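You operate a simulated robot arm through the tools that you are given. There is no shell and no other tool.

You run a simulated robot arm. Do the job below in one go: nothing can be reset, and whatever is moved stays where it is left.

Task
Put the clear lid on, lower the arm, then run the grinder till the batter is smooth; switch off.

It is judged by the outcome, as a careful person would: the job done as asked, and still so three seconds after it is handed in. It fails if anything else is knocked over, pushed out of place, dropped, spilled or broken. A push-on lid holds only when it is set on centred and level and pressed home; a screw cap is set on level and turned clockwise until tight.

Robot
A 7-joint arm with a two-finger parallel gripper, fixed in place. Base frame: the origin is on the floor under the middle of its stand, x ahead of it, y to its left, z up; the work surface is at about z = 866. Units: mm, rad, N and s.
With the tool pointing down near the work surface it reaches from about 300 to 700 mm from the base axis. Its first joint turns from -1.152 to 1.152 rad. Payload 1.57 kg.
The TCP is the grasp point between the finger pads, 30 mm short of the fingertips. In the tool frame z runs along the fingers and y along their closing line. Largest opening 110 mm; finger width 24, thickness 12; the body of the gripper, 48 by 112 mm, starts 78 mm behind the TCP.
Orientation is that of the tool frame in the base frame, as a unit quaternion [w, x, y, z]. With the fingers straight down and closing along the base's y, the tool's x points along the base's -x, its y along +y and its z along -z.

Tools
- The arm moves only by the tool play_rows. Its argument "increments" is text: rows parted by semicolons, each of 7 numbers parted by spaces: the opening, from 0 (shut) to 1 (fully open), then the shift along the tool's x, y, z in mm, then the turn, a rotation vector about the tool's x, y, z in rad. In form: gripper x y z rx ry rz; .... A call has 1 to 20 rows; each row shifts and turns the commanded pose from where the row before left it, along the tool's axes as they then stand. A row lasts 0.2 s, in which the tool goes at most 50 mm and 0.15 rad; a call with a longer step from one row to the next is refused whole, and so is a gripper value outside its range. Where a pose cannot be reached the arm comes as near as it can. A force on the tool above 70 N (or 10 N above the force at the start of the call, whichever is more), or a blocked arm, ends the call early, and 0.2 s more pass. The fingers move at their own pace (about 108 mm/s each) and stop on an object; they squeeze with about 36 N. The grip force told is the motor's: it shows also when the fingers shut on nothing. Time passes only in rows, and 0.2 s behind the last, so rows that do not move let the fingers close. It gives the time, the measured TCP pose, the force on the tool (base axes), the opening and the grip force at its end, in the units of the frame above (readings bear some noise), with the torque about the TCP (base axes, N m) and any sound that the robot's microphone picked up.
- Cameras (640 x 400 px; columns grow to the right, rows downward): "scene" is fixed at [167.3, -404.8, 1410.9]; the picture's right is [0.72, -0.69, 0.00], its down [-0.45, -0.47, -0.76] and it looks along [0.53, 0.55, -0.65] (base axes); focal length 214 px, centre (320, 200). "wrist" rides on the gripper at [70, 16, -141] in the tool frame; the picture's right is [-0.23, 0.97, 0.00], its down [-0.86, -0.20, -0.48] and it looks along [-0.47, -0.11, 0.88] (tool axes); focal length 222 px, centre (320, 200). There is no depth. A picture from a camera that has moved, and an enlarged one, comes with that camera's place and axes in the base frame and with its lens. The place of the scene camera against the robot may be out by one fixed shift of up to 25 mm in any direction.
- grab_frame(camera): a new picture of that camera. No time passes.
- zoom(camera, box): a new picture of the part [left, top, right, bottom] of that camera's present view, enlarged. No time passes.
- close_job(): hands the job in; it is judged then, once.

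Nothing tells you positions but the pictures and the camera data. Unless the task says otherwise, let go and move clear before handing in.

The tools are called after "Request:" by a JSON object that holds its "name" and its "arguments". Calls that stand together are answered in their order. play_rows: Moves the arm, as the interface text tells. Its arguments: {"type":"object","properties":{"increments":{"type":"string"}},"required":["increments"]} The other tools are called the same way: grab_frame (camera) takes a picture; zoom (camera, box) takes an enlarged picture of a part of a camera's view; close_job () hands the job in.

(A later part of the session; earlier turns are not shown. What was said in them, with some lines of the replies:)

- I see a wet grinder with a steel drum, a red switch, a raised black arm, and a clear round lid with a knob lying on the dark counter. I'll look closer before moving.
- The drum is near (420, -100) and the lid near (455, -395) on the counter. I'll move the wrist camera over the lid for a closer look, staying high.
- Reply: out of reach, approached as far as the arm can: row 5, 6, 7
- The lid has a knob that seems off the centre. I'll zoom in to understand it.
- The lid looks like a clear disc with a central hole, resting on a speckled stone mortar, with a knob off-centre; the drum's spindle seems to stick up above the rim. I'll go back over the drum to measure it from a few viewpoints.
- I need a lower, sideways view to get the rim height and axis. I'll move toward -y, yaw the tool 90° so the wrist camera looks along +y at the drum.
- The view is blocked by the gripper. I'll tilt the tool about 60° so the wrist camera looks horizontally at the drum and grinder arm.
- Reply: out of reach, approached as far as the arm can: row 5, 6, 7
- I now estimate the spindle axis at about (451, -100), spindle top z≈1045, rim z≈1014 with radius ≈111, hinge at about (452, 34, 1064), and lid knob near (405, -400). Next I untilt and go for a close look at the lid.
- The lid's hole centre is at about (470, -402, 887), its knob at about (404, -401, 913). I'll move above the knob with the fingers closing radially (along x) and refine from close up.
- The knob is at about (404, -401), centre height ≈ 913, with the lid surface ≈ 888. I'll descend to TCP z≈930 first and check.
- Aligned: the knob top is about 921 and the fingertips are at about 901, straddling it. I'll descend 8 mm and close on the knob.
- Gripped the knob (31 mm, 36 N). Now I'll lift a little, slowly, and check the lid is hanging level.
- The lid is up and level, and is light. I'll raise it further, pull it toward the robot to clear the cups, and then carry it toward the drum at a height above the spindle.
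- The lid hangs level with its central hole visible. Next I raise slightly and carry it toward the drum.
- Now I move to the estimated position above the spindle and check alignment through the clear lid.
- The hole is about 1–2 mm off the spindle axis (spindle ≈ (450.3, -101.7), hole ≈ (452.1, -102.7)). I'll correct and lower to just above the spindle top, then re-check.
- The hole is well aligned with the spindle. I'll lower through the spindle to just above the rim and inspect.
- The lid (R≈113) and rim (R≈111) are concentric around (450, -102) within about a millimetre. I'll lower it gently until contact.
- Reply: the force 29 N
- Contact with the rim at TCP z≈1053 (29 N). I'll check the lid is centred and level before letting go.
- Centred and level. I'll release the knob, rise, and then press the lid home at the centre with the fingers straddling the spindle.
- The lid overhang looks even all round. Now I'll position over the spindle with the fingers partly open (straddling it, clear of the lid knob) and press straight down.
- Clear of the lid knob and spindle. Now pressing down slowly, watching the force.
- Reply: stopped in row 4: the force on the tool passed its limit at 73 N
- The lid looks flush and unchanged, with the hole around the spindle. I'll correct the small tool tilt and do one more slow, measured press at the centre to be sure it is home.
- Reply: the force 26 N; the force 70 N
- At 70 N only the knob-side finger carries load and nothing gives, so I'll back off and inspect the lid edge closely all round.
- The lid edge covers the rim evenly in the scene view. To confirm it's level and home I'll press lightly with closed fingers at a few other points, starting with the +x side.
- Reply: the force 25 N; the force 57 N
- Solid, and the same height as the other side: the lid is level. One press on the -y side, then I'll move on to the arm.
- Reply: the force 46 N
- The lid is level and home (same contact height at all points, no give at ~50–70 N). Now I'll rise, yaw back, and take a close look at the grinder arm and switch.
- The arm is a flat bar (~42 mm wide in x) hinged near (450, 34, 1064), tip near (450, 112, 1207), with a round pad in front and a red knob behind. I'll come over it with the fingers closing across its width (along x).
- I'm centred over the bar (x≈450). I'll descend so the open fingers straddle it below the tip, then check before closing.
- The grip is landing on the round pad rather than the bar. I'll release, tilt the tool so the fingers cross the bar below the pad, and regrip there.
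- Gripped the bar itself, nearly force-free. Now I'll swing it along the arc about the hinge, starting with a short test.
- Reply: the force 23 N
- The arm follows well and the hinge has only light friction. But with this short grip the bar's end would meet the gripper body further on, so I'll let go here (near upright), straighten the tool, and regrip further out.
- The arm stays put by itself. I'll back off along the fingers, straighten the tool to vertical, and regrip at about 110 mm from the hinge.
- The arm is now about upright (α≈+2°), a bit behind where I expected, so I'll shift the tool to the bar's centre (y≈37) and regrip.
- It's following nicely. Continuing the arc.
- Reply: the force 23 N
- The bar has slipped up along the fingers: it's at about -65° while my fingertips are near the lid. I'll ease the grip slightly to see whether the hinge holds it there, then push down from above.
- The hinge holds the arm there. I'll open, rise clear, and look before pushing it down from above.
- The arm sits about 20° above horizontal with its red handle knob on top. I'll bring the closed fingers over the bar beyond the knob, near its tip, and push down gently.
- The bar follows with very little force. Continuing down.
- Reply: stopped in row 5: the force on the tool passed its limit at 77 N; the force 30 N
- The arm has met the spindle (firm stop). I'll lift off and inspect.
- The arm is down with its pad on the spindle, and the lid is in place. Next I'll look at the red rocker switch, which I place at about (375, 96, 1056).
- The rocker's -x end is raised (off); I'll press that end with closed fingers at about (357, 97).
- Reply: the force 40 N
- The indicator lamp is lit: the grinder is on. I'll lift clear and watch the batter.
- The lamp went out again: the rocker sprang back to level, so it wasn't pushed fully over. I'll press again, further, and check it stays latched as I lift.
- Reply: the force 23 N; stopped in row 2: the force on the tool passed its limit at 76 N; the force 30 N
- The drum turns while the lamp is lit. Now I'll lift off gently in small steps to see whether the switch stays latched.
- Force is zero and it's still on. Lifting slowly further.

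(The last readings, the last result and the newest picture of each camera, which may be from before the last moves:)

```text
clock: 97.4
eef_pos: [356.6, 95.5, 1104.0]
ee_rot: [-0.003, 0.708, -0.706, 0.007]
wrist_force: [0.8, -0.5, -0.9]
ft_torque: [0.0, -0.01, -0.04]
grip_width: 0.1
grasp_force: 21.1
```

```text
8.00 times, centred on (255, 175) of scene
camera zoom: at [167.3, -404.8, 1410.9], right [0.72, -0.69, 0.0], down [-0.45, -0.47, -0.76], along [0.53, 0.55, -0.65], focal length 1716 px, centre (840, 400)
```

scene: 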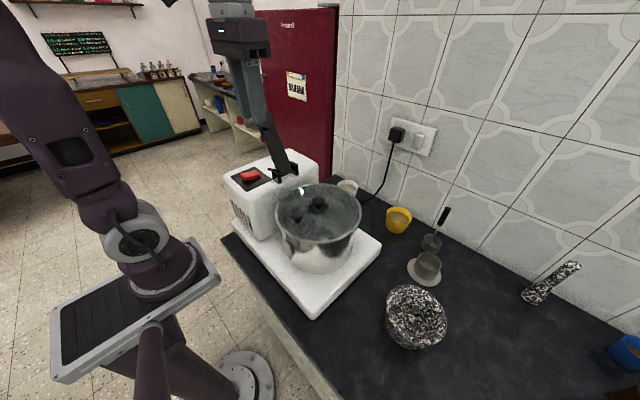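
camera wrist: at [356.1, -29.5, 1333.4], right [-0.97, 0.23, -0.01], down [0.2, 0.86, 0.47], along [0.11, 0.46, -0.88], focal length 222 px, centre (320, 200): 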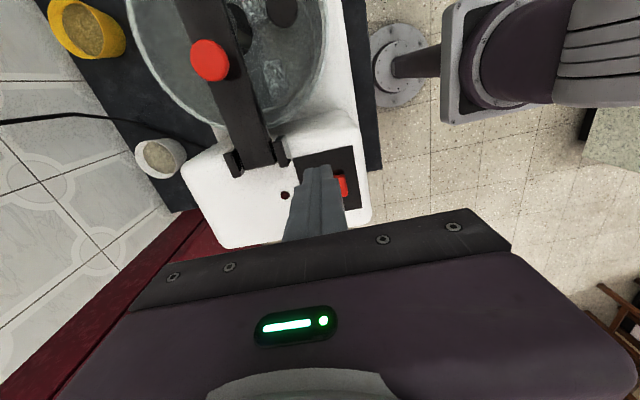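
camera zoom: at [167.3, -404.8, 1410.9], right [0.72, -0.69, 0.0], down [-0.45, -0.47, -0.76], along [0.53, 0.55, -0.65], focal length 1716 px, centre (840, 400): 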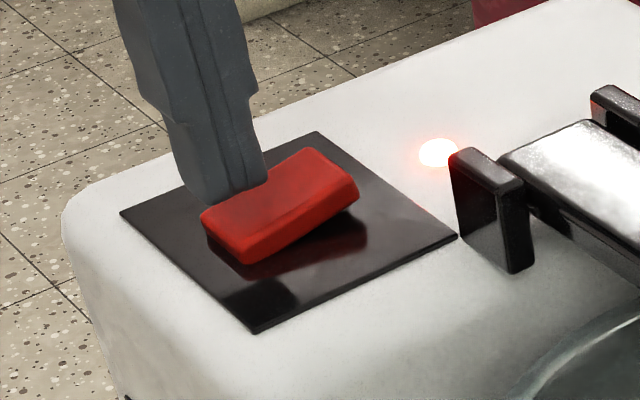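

It's latched on. I'll rise clear and watch the batter through the lid over time.

Request:
{"name": "play_rows", "arguments": {"increments": "0 0 0 -20 0 0 0;0 0 0 -30 0 0 0;0 0 0 -30 0 0 0;0 0 0 0 0 0 0;0 0 0 0 0 0 0;0 0 0 0 0 0 0"}}

Request:
{"name": "zoom", "arguments": {"camera": "scene", "box": [225, 130, 385, 280]}}

Request:
{"name": "zoom", "arguments": {"camera": "scene", "box": [290, 200, 360, 250]}}

```text
clock: 98.8
eef_pos: [354.7, 96.7, 1184.2]
ee_rot: [-0.002, 0.707, -0.707, 0.006]
wrist_force: [1.7, 0.6, 0.6]
ft_torque: [0.05, 0.01, -0.04]
grip_width: 0.1
grasp_force: 21.4
```

```text
2.67 times, centred on (305, 205) of scene
camera zoom: at [167.3, -404.8, 1410.9], right [0.72, -0.69, 0.0], down [-0.45, -0.47, -0.76], along [0.53, 0.55, -0.65], focal length 572 px, centre (360, 187)
```

zoom: 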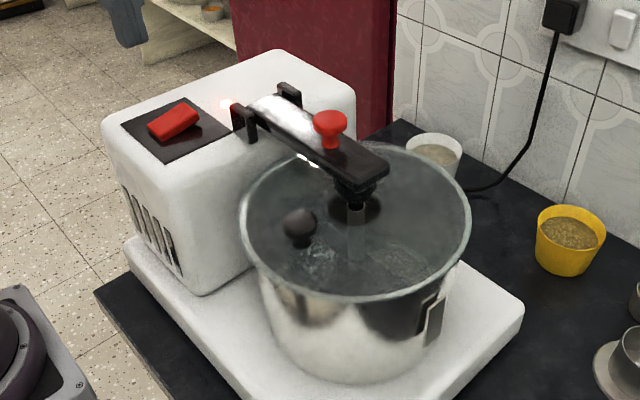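

```text
8.00 times, centred on (325, 225) of scene
camera zoom: at [167.3, -404.8, 1410.9], right [0.72, -0.69, 0.0], down [-0.45, -0.47, -0.76], along [0.53, 0.55, -0.65], focal length 1716 px, centre (280, 0)
```

zoom: 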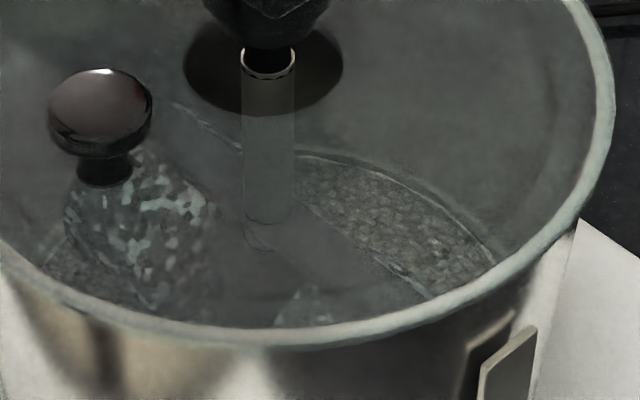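

The drum is spinning and the batter still looks grainy. I'll wait and monitor.

Request:
{"name": "play_rows", "arguments": {"increments": "0 0 0 0 0 0 0;0 0 0 0 0 0 0;0 0 0 0 0 0 0;0 0 0 0 0 0 0;0 0 0 0 0 0 0;0 0 0 0 0 0 0;0 0 0 0 0 0 0;0 0 0 0 0 0 0;0 0 0 0 0 0 0;0 0 0 0 0 0 0;0 0 0 0 0 0 0;0 0 0 0 0 0 0;0 0 0 0 0 0 0;0 0 0 0 0 0 0;0 0 0 0 0 0 0;0 0 0 0 0 0 0;0 0 0 0 0 0 0;0 0 0 0 0 0 0;0 0 0 0 0 0 0;0 0 0 0 0 0 0"}}

Request:
{"name": "zoom", "arguments": {"camera": "scene", "box": [225, 130, 385, 280]}}

Request:
{"name": "zoom", "arguments": {"camera": "scene", "box": [290, 200, 360, 250]}}

```text
clock: 103.0
eef_pos: [355.9, 97.2, 1184.2]
ee_rot: [-0.002, 0.708, -0.706, 0.007]
wrist_force: [0.0, 0.8, -0.2]
ft_torque: [0.02, -0.02, -0.03]
grip_width: 0.0
grasp_force: 21.2
```

```text
2.67 times, centred on (305, 205) of scene
camera zoom: at [167.3, -404.8, 1410.9], right [0.72, -0.69, 0.0], down [-0.45, -0.47, -0.76], along [0.53, 0.55, -0.65], focal length 572 px, centre (360, 187)
```

zoom: 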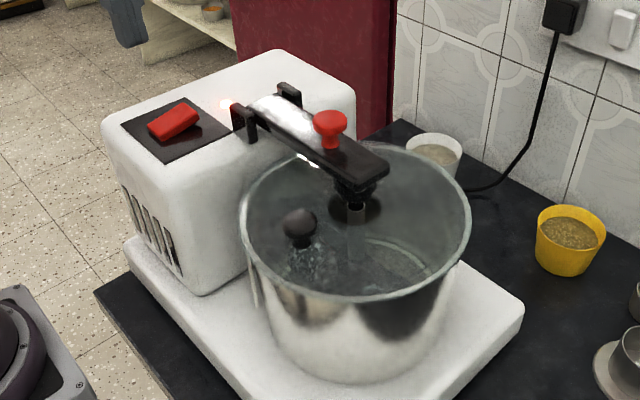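

```text
8.00 times, centred on (325, 225) of scene
camera zoom: at [167.3, -404.8, 1410.9], right [0.72, -0.69, 0.0], down [-0.45, -0.47, -0.76], along [0.53, 0.55, -0.65], focal length 1716 px, centre (280, 0)
```

zoom: 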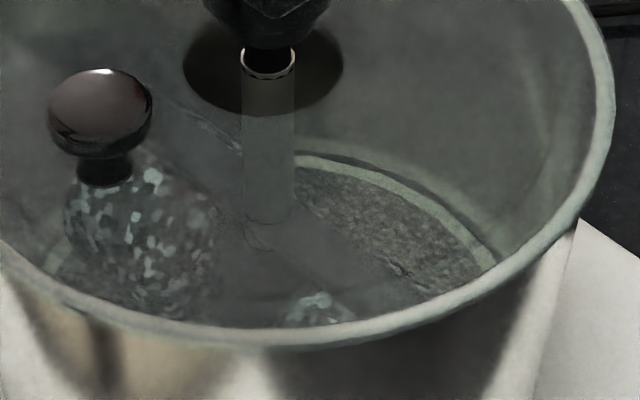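

The batter is already finer. I'll keep it running.

Request:
{"name": "play_rows", "arguments": {"increments": "0 0 0 0 0 0 0;0 0 0 0 0 0 0;0 0 0 0 0 0 0;0 0 0 0 0 0 0;0 0 0 0 0 0 0;0 0 0 0 0 0 0;0 0 0 0 0 0 0;0 0 0 0 0 0 0;0 0 0 0 0 0 0;0 0 0 0 0 0 0;0 0 0 0 0 0 0;0 0 0 0 0 0 0;0 0 0 0 0 0 0;0 0 0 0 0 0 0;0 0 0 0 0 0 0;0 0 0 0 0 0 0;0 0 0 0 0 0 0;0 0 0 0 0 0 0;0 0 0 0 0 0 0;0 0 0 0 0 0 0"}}

Request:
{"name": "zoom", "arguments": {"camera": "scene", "box": [225, 130, 385, 280]}}

Request:
{"name": "zoom", "arguments": {"camera": "scene", "box": [290, 200, 360, 250]}}

```text
clock: 107.2
eef_pos: [356.4, 97.8, 1183.2]
ee_rot: [-0.002, 0.707, -0.707, 0.007]
wrist_force: [-0.3, 0.3, 0.3]
ft_torque: [-0.01, 0.0, -0.02]
grip_width: 0.0
grasp_force: 21.8
```

```text
2.67 times, centred on (305, 205) of scene
camera zoom: at [167.3, -404.8, 1410.9], right [0.72, -0.69, 0.0], down [-0.45, -0.47, -0.76], along [0.53, 0.55, -0.65], focal length 572 px, centre (360, 187)
```

zoom: 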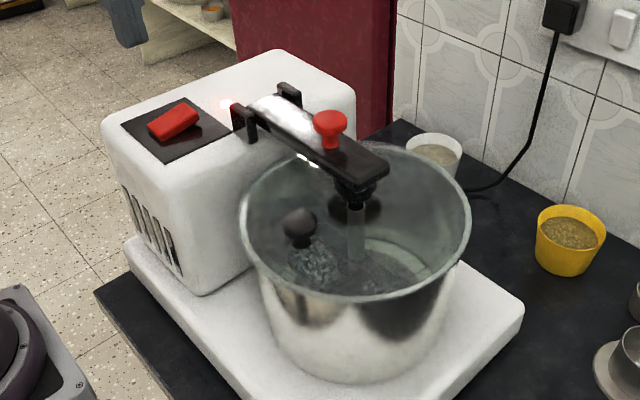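

```text
8.00 times, centred on (325, 225) of scene
camera zoom: at [167.3, -404.8, 1410.9], right [0.72, -0.69, 0.0], down [-0.45, -0.47, -0.76], along [0.53, 0.55, -0.65], focal length 1716 px, centre (280, 0)
```

zoom: 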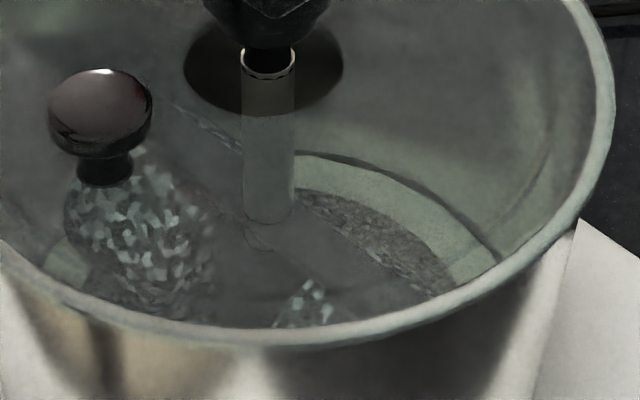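

A smooth, pale ring of batter is growing inward as the grainy part shrinks. I'll keep running until it's all smooth.

Request:
{"name": "play_rows", "arguments": {"increments": "0 0 0 0 0 0 0;0 0 0 0 0 0 0;0 0 0 0 0 0 0;0 0 0 0 0 0 0;0 0 0 0 0 0 0;0 0 0 0 0 0 0;0 0 0 0 0 0 0;0 0 0 0 0 0 0;0 0 0 0 0 0 0;0 0 0 0 0 0 0;0 0 0 0 0 0 0;0 0 0 0 0 0 0;0 0 0 0 0 0 0;0 0 0 0 0 0 0;0 0 0 0 0 0 0;0 0 0 0 0 0 0;0 0 0 0 0 0 0;0 0 0 0 0 0 0;0 0 0 0 0 0 0;0 0 0 0 0 0 0"}}

Request:
{"name": "zoom", "arguments": {"camera": "scene", "box": [290, 200, 360, 250]}}

```text
clock: 111.4
eef_pos: [356.2, 97.3, 1183.9]
ee_rot: [-0.001, 0.708, -0.707, 0.007]
wrist_force: [1.1, 0.3, -0.3]
ft_torque: [-0.03, -0.01, -0.02]
grip_width: 0.2
grasp_force: 21.3
```

```text
8.00 times, centred on (325, 225) of scene
camera zoom: at [167.3, -404.8, 1410.9], right [0.72, -0.69, 0.0], down [-0.45, -0.47, -0.76], along [0.53, 0.55, -0.65], focal length 1716 px, centre (280, 0)
```

zoom: 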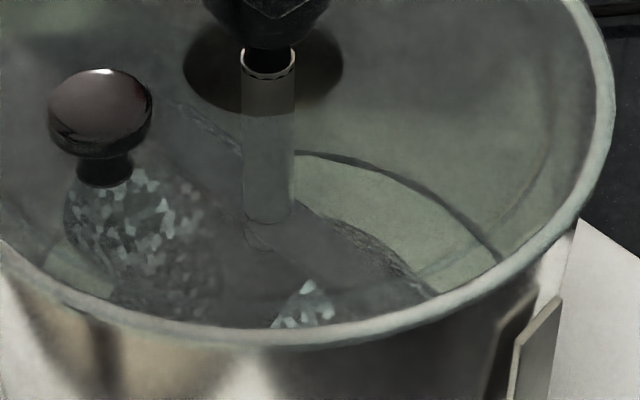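

Request:
{"name": "play_rows", "arguments": {"increments": "0 0 0 0 0 0 0;0 0 0 0 0 0 0;0 0 0 0 0 0 0;0 0 0 0 0 0 0;0 0 0 0 0 0 0;0 0 0 0 0 0 0;0 0 0 0 0 0 0;0 0 0 0 0 0 0;0 0 0 0 0 0 0;0 0 0 0 0 0 0;0 0 0 0 0 0 0;0 0 0 0 0 0 0;0 0 0 0 0 0 0;0 0 0 0 0 0 0;0 0 0 0 0 0 0;0 0 0 0 0 0 0;0 0 0 0 0 0 0;0 0 0 0 0 0 0;0 0 0 0 0 0 0;0 0 0 0 0 0 0"}}

Request:
{"name": "zoom", "arguments": {"camera": "scene", "box": [290, 200, 360, 250]}}

Request:
{"name": "zoom", "arguments": {"camera": "scene", "box": [225, 130, 385, 280]}}

```text
clock: 115.6
eef_pos: [354.9, 98.3, 1184.4]
ee_rot: [-0.002, 0.708, -0.706, 0.006]
wrist_force: [-0.7, 0.1, -0.2]
ft_torque: [-0.03, 0.01, 0.01]
grip_width: 0.1
grasp_force: 21.4
```

```text
8.00 times, centred on (325, 225) of scene
camera zoom: at [167.3, -404.8, 1410.9], right [0.72, -0.69, 0.0], down [-0.45, -0.47, -0.76], along [0.53, 0.55, -0.65], focal length 1716 px, centre (280, 0)
```

zoom: 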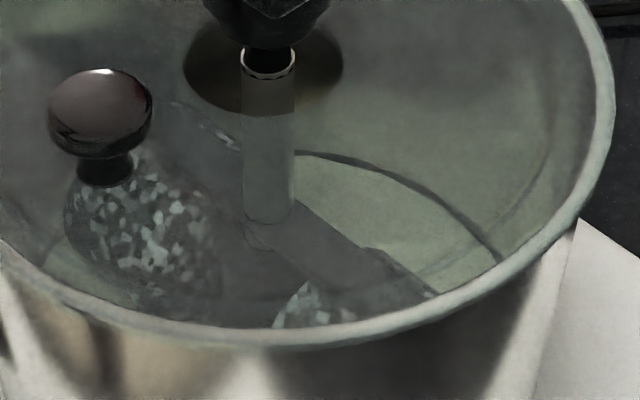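

```text
2.67 times, centred on (305, 205) of scene
camera zoom: at [167.3, -404.8, 1410.9], right [0.72, -0.69, 0.0], down [-0.45, -0.47, -0.76], along [0.53, 0.55, -0.65], focal length 572 px, centre (360, 187)
```

zoom: 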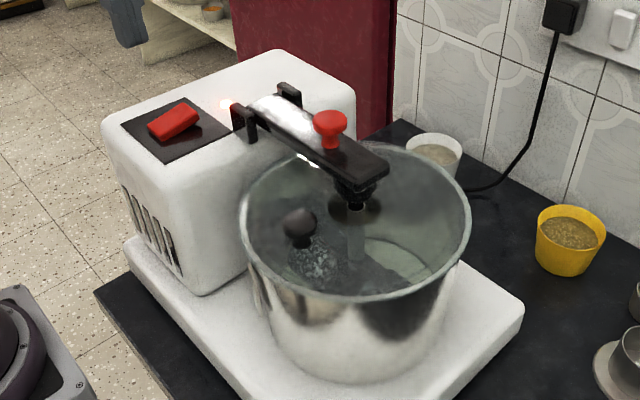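

Nearly all smooth. While it runs a little longer I'll take an overhead look with the wrist camera to check the centre.

Request:
{"name": "play_rows", "arguments": {"increments": "0 20 0 -20 0 0 0;0.5 40 -6 -20 0 0 0;1 45 -8 -20 0 0 0;1 45 -8 0 0 0 0;1 45 -8 0 0 0 0;1 45 -8 0 0 0 0;1 40 -6 0 0 0 0;1 0 0 0 0 0 0"}}

Request:
{"name": "grab_frame", "arguments": {"camera": "wrist"}}

Request:
{"name": "zoom", "arguments": {"camera": "wrist", "box": [240, 80, 400, 230]}}

Request:
{"name": "zoom", "arguments": {"camera": "scene", "box": [290, 200, 360, 250]}}

```text
clock: 117.4
eef_pos: [401.2, -183.3, 1246.0]
ee_rot: [-0.001, 0.708, -0.706, 0.006]
wrist_force: [0.9, 0.5, 0.9]
ft_torque: [0.0, 0.0, -0.03]
grip_width: 110.1
grasp_force: 0.0
```

```text
taken
camera wrist: at [382.5, -252.5, 1387.0], right [-0.97, 0.23, -0.01], down [0.19, 0.86, 0.47], along [0.12, 0.46, -0.88], focal length 222 px, centre (320, 200)
```

wrist: 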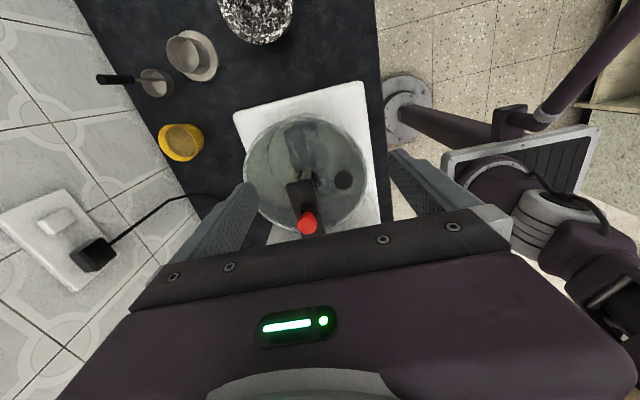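

```text
2.67 times, centred on (320, 155) of wrist
camera zoom: at [382.5, -252.5, 1387.0], right [-0.97, 0.23, -0.01], down [0.19, 0.86, 0.47], along [0.12, 0.46, -0.88], focal length 592 px, centre (320, 320)
```

zoom: 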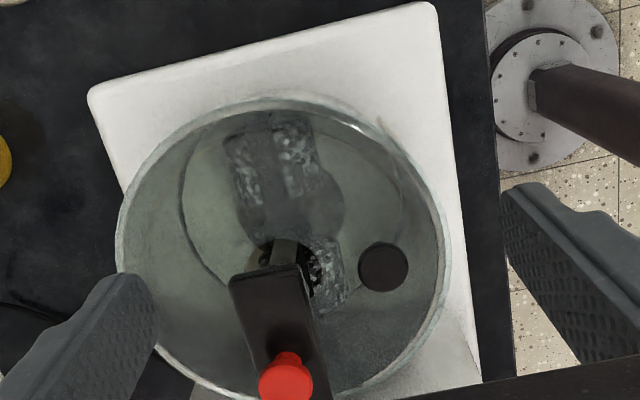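

```text
8.00 times, centred on (325, 225) of scene
camera zoom: at [167.3, -404.9, 1410.9], right [0.72, -0.69, 0.0], down [-0.45, -0.47, -0.76], along [0.53, 0.55, -0.65], focal length 1716 px, centre (280, 0)
```

zoom: 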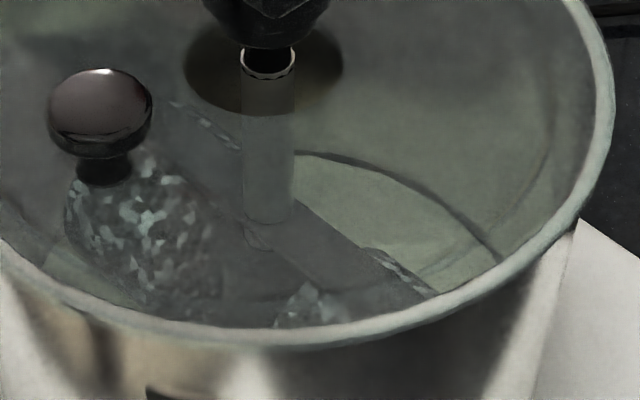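

Request:
{"name": "zoom", "arguments": {"camera": "wrist", "box": [270, 110, 350, 190]}}

Request:
{"name": "play_rows", "arguments": {"increments": "1 0 0 0 0 0 0;1 0 0 0 0 0 0;1 0 0 0 0 0 0;1 0 0 0 0 0 0;1 0 0 0 0 0 0;1 0 0 0 0 0 0;1 0 0 0 0 0 0;1 0 0 0 0 0 0;1 0 0 0 0 0 0;1 0 0 0 0 0 0"}}

Request:
{"name": "zoom", "arguments": {"camera": "wrist", "box": [270, 110, 350, 190]}}

```text
5.00 times, centred on (310, 150) of wrist
camera zoom: at [382.5, -252.5, 1387.0], right [-0.97, 0.23, -0.01], down [0.19, 0.86, 0.47], along [0.12, 0.46, -0.88], focal length 1111 px, centre (370, 450)
```

zoom: 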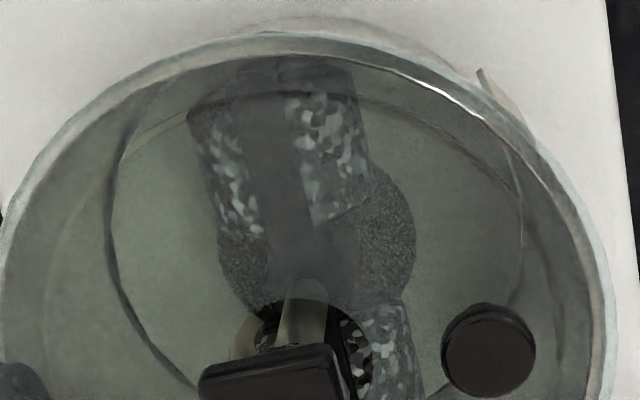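

```text
clock: 119.6
eef_pos: [400.7, -181.5, 1245.6]
ee_rot: [-0.002, 0.708, -0.706, 0.007]
wrist_force: [0.7, 0.4, -0.1]
ft_torque: [0.0, 0.01, -0.04]
grip_width: 110.1
grasp_force: 0.0
```

```text
5.00 times, centred on (310, 150) of wrist
camera zoom: at [382.5, -252.0, 1387.0], right [-0.97, 0.23, -0.01], down [0.19, 0.86, 0.47], along [0.12, 0.46, -0.88], focal length 1111 px, centre (370, 450)
```

zoom: 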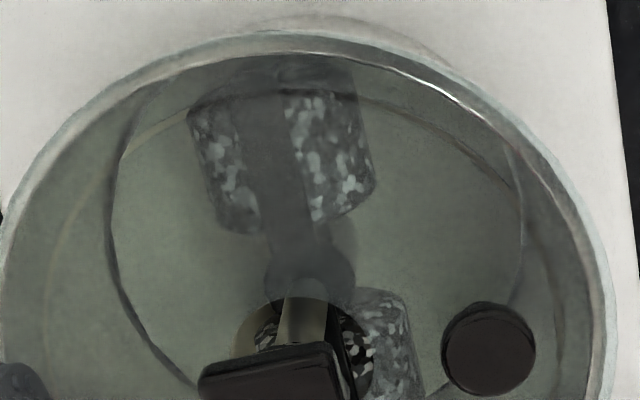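

The grainy patch has just about vanished. One more second to confirm.

Request:
{"name": "play_rows", "arguments": {"increments": "1 0 0 0 0 0 0;1 0 0 0 0 0 0;1 0 0 0 0 0 0;1 0 0 0 0 0 0;1 0 0 0 0 0 0;1 0 0 0 0 0 0;1 0 0 0 0 0 0"}}

Request:
{"name": "zoom", "arguments": {"camera": "wrist", "box": [270, 110, 350, 190]}}

Request:
{"name": "zoom", "arguments": {"camera": "wrist", "box": [290, 145, 330, 185]}}

```text
clock: 121.2
eef_pos: [400.1, -182.7, 1245.3]
ee_rot: [-0.001, 0.708, -0.706, 0.007]
wrist_force: [0.0, 0.3, -0.1]
ft_torque: [0.02, 0.0, 0.01]
grip_width: 109.8
grasp_force: 0.1
```

```text
5.00 times, centred on (310, 150) of wrist
camera zoom: at [382.5, -252.0, 1387.0], right [-0.97, 0.23, -0.01], down [0.19, 0.86, 0.47], along [0.12, 0.46, -0.88], focal length 1111 px, centre (370, 450)
```

zoom: 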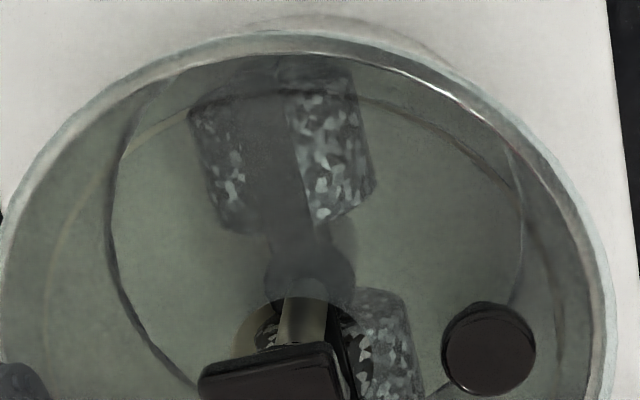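

```text
10.00 times, centred on (310, 165) of wrist
camera zoom: at [382.5, -252.0, 1387.0], right [-0.97, 0.23, -0.01], down [0.19, 0.86, 0.47], along [0.12, 0.46, -0.88], focal length 2221 px, centre (420, 550)
```

zoom: 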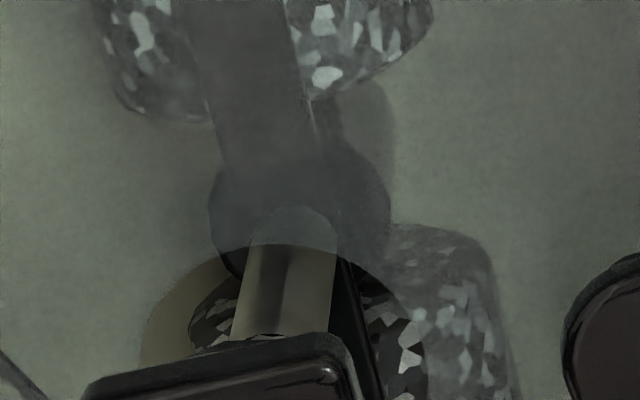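

The batter is smooth throughout (only the hub and stones are dark). Now I'll go back to the switch and press its raised +x end to turn it off.

Request:
{"name": "play_rows", "arguments": {"increments": "0 -40 2 0 0 0 0;0 -42 2 0 0 0 0;0 -42 2 0 0 0 0;0 -42 2 0 0 0 0;0 -42 2 10 0 0 0;0 -40 2 20 0 0 0;0 -31 0 25 0 0 0;0 0 0 25 0 0 0;0 0 0 30 0 0 0;0 0 0 25 0 0 0;0 0 0 0 0 0 0"}}

Request:
{"name": "zoom", "arguments": {"camera": "scene", "box": [215, 130, 295, 210]}}

Request:
{"name": "zoom", "arguments": {"camera": "wrist", "box": [220, 80, 420, 240]}}

```text
clock: 123.6
eef_pos: [390.5, 93.7, 1107.5]
ee_rot: [-0.002, 0.708, -0.706, 0.007]
wrist_force: [-0.1, 0.7, 0.1]
ft_torque: [0.01, 0.03, 0.0]
grip_width: 0.2
grasp_force: 20.7
```

```text
5.00 times, centred on (255, 170) of scene
camera zoom: at [167.3, -404.8, 1410.9], right [0.72, -0.69, 0.0], down [-0.45, -0.47, -0.76], along [0.53, 0.55, -0.65], focal length 1072 px, centre (645, 350)
```

zoom: 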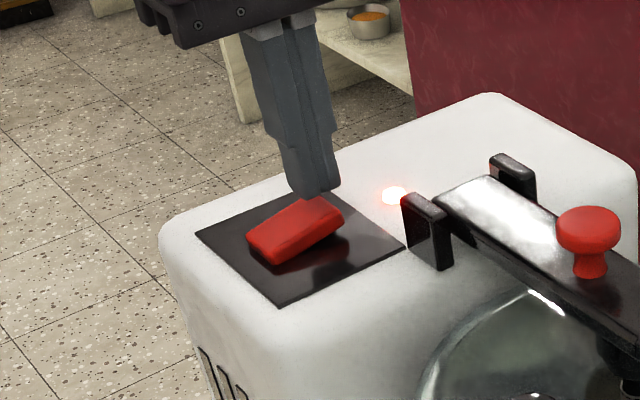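

```text
2.50 times, centred on (320, 160) of wrist
camera zoom: at [372.1, 25.8, 1249.9], right [-0.97, 0.23, -0.01], down [0.19, 0.86, 0.47], along [0.12, 0.46, -0.88], focal length 555 px, centre (320, 300)
```

zoom: 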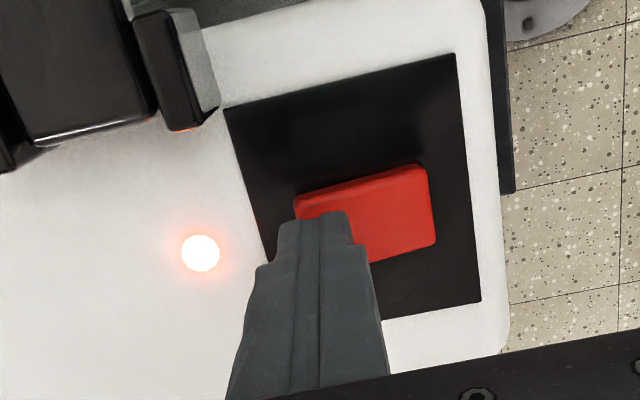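

Request:
{"name": "play_rows", "arguments": {"increments": "0 -2 0 5 0 0 0;0 0 0 3 0 0 0;0 0 0 2 0 0 0;0 0 0 0 0 0 0"}}

Request:
{"name": "play_rows", "arguments": {"increments": "0 0 0 2 0 0 0;0 0 0 2 0 0 0;0 0 0 0 0 0 0"}}

Request:
{"name": "zoom", "arguments": {"camera": "scene", "box": [225, 150, 285, 200]}}

```text
clock: 124.6
eef_pos: [391.2, 97.2, 1098.8]
ee_rot: [-0.002, 0.708, -0.706, 0.007]
wrist_force: [1.5, 0.2, 1.9]
ft_torque: [-0.01, -0.1, -0.04]
grip_width: 0.0
grasp_force: 21.4
```

```text
clock: 125.4
eef_pos: [389.3, 96.7, 1094.8]
ee_rot: [-0.002, 0.708, -0.706, 0.006]
wrist_force: [0.6, -0.6, 2.1]
ft_torque: [0.01, 0.02, 0.0]
grip_width: 0.0
grasp_force: 21.1
```

```text
8.00 times, centred on (255, 175) of scene
camera zoom: at [167.3, -404.9, 1410.9], right [0.72, -0.69, 0.0], down [-0.45, -0.47, -0.76], along [0.53, 0.55, -0.65], focal length 1716 px, centre (840, 400)
```

zoom: 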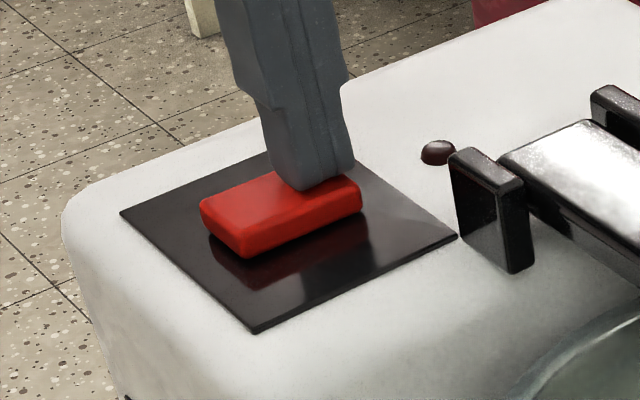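

The lamp is out. I'll press the rocker the rest of the way to its original off position.

Request:
{"name": "play_rows", "arguments": {"increments": "0 0 0 2 0 0 0;0 0 0 1.5 0 0 0;0 0 0 0 0 0 0"}}

Request:
{"name": "zoom", "arguments": {"camera": "scene", "box": [225, 150, 285, 200]}}

```text
clock: 126.2
eef_pos: [390.5, 96.8, 1093.5]
ee_rot: [-0.004, 0.708, -0.706, 0.009]
wrist_force: [-5.5, -3.4, 16.0]
ft_torque: [0.03, 0.31, 0.05]
grip_width: 0.2
grasp_force: 21.8
stopped in row 3: the force on the tool passed its limit at 73 N (the readings are from after the stop); the commanded pose is now the measured one
```

```text
8.00 times, centred on (255, 175) of scene
camera zoom: at [166.9, -405.0, 1410.9], right [0.72, -0.69, 0.0], down [-0.45, -0.47, -0.76], along [0.53, 0.55, -0.65], focal length 1716 px, centre (840, 400)
```

zoom: 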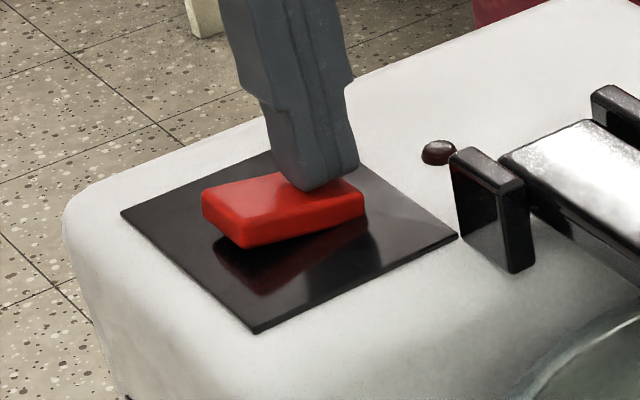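

Fully off, as at the start. I'll lift slowly and verify that it stays off and that everything is in place.

Request:
{"name": "play_rows", "arguments": {"increments": "0 0 0 -1.5 0 0 0;0 0 0 -2 0 0 0;0 0 0 -4 0 0 0;0 0 0 -20 0 0 0;0 0 0 -35 0 0 0;0 0 0 -40 0 0 0;0 0 0 -40 0 0 0;0 0 0 0 0 0 0;0 0 0 0 0 0 0;0 0 0 0 0 0 0"}}

Request:
{"name": "zoom", "arguments": {"camera": "scene", "box": [225, 150, 285, 200]}}

Request:
{"name": "zoom", "arguments": {"camera": "scene", "box": [225, 130, 385, 280]}}

Request:
{"name": "grab_frame", "arguments": {"camera": "scene"}}

```text
clock: 128.4
eef_pos: [386.3, 98.0, 1237.1]
ee_rot: [-0.004, 0.708, -0.706, 0.009]
wrist_force: [0.2, 0.4, 0.1]
ft_torque: [-0.02, -0.02, -0.01]
grip_width: 0.0
grasp_force: 21.2
```

```text
8.00 times, centred on (255, 175) of scene
camera zoom: at [167.3, -404.8, 1410.9], right [0.72, -0.69, 0.0], down [-0.45, -0.47, -0.76], along [0.53, 0.55, -0.65], focal length 1716 px, centre (840, 400)
```

zoom: 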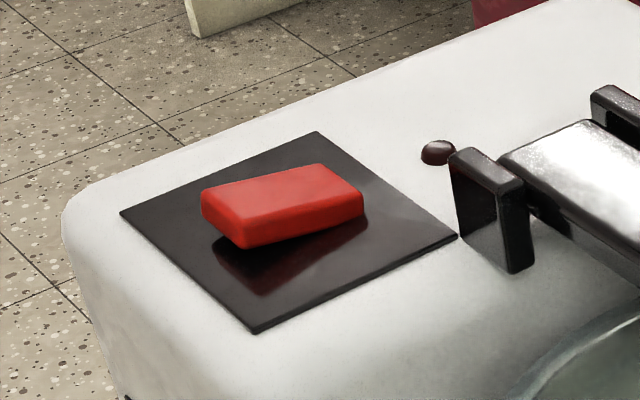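

```text
2.67 times, centred on (305, 205) of scene
camera zoom: at [167.3, -404.8, 1410.9], right [0.72, -0.69, 0.0], down [-0.45, -0.47, -0.76], along [0.53, 0.55, -0.65], focal length 572 px, centre (360, 187)
```

zoom: 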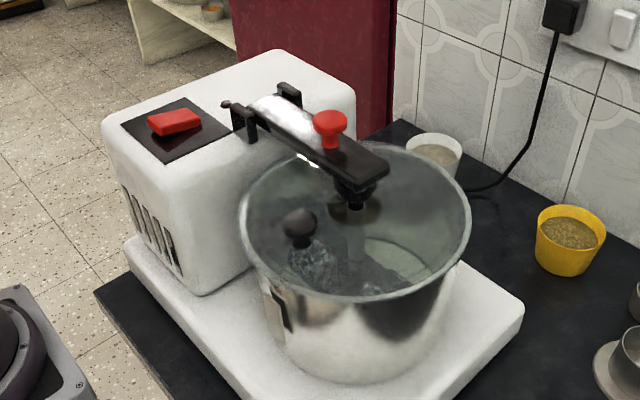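

```text
taken
```

scene: 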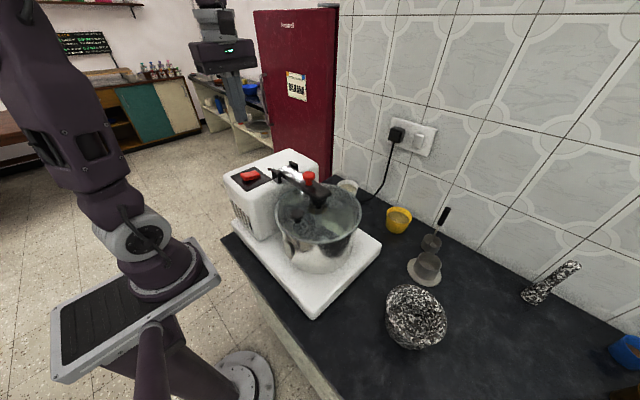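

Everything is in place and the lamp is off. I'll wait briefly to confirm the drum has stopped.

Request:
{"name": "play_rows", "arguments": {"increments": "0 0 0 0 0 0 0;0 0 0 0 0 0 0;0 0 0 0 0 0 0;0 0 0 0 0 0 0;0 0 0 0 0 0 0;0 0 0 0 0 0 0;0 0 0 0 0 0 0"}}

Request:
{"name": "zoom", "arguments": {"camera": "scene", "box": [225, 130, 385, 280]}}

Request:
{"name": "zoom", "arguments": {"camera": "scene", "box": [280, 160, 370, 250]}}

```text
clock: 130.0
eef_pos: [387.8, 97.8, 1235.9]
ee_rot: [-0.005, 0.708, -0.706, 0.008]
wrist_force: [0.8, 0.2, 0.3]
ft_torque: [0.02, -0.05, -0.05]
grip_width: 0.2
grasp_force: 21.0
```

```text
2.67 times, centred on (305, 205) of scene
camera zoom: at [167.3, -404.8, 1410.9], right [0.72, -0.69, 0.0], down [-0.45, -0.47, -0.76], along [0.53, 0.55, -0.65], focal length 572 px, centre (360, 187)
```

zoom: 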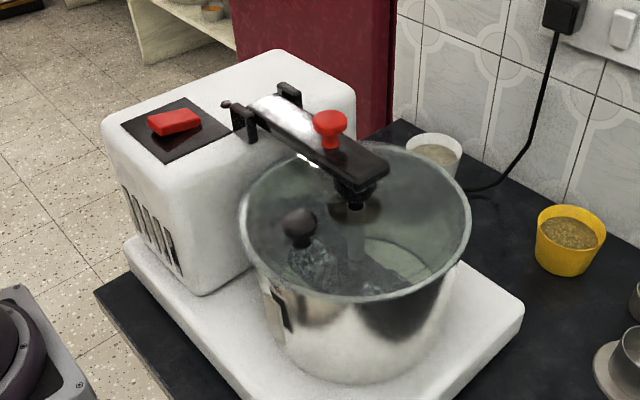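

```text
4.44 times, centred on (325, 205) of scene
camera zoom: at [167.3, -404.8, 1410.9], right [0.72, -0.69, 0.0], down [-0.45, -0.47, -0.76], along [0.53, 0.55, -0.65], focal length 953 px, centre (298, 178)
```

zoom: 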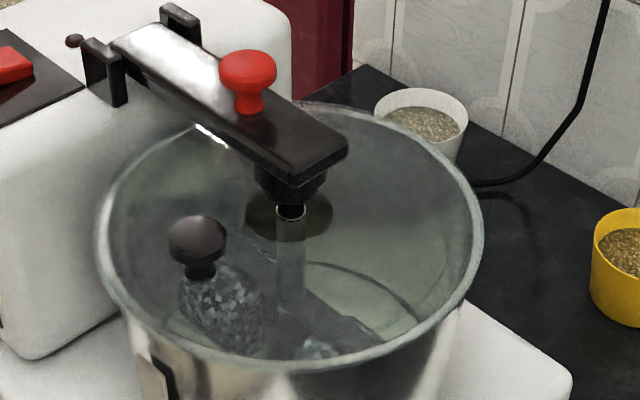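

The lid is seated, the arm is down on the spindle, the batter is smooth, the switch is off and the drum has stopped. The gripper is clear and everything else is where it was, so I'm handing in the job.

Request:
{"name": "close_job", "arguments": {}}

```text
The job is handed in.
```

The job is done and handed in. The clear lid is on, the arm is down, the batter was ground smooth, and the grinder is switched off.

- **Lid:** It sits centred and level on the drum. I pressed it at several points with about 45–75 N and it did not give.
- **Arm:** It rests with its pad on the spindle. I had to release and regrip it twice on the way down, and pushed the last part down from above with closed fingers.
- **Switch:** My first press did not latch and the lamp went out again. The second press held.
- **Batter:** It ran for about 30 seconds, until the grainy patch seen through the lid was gone.
- **Final state:** The lamp is off, the drum has stopped, and I saw nothing else moved or spilled. The gripper is clear of the machine.
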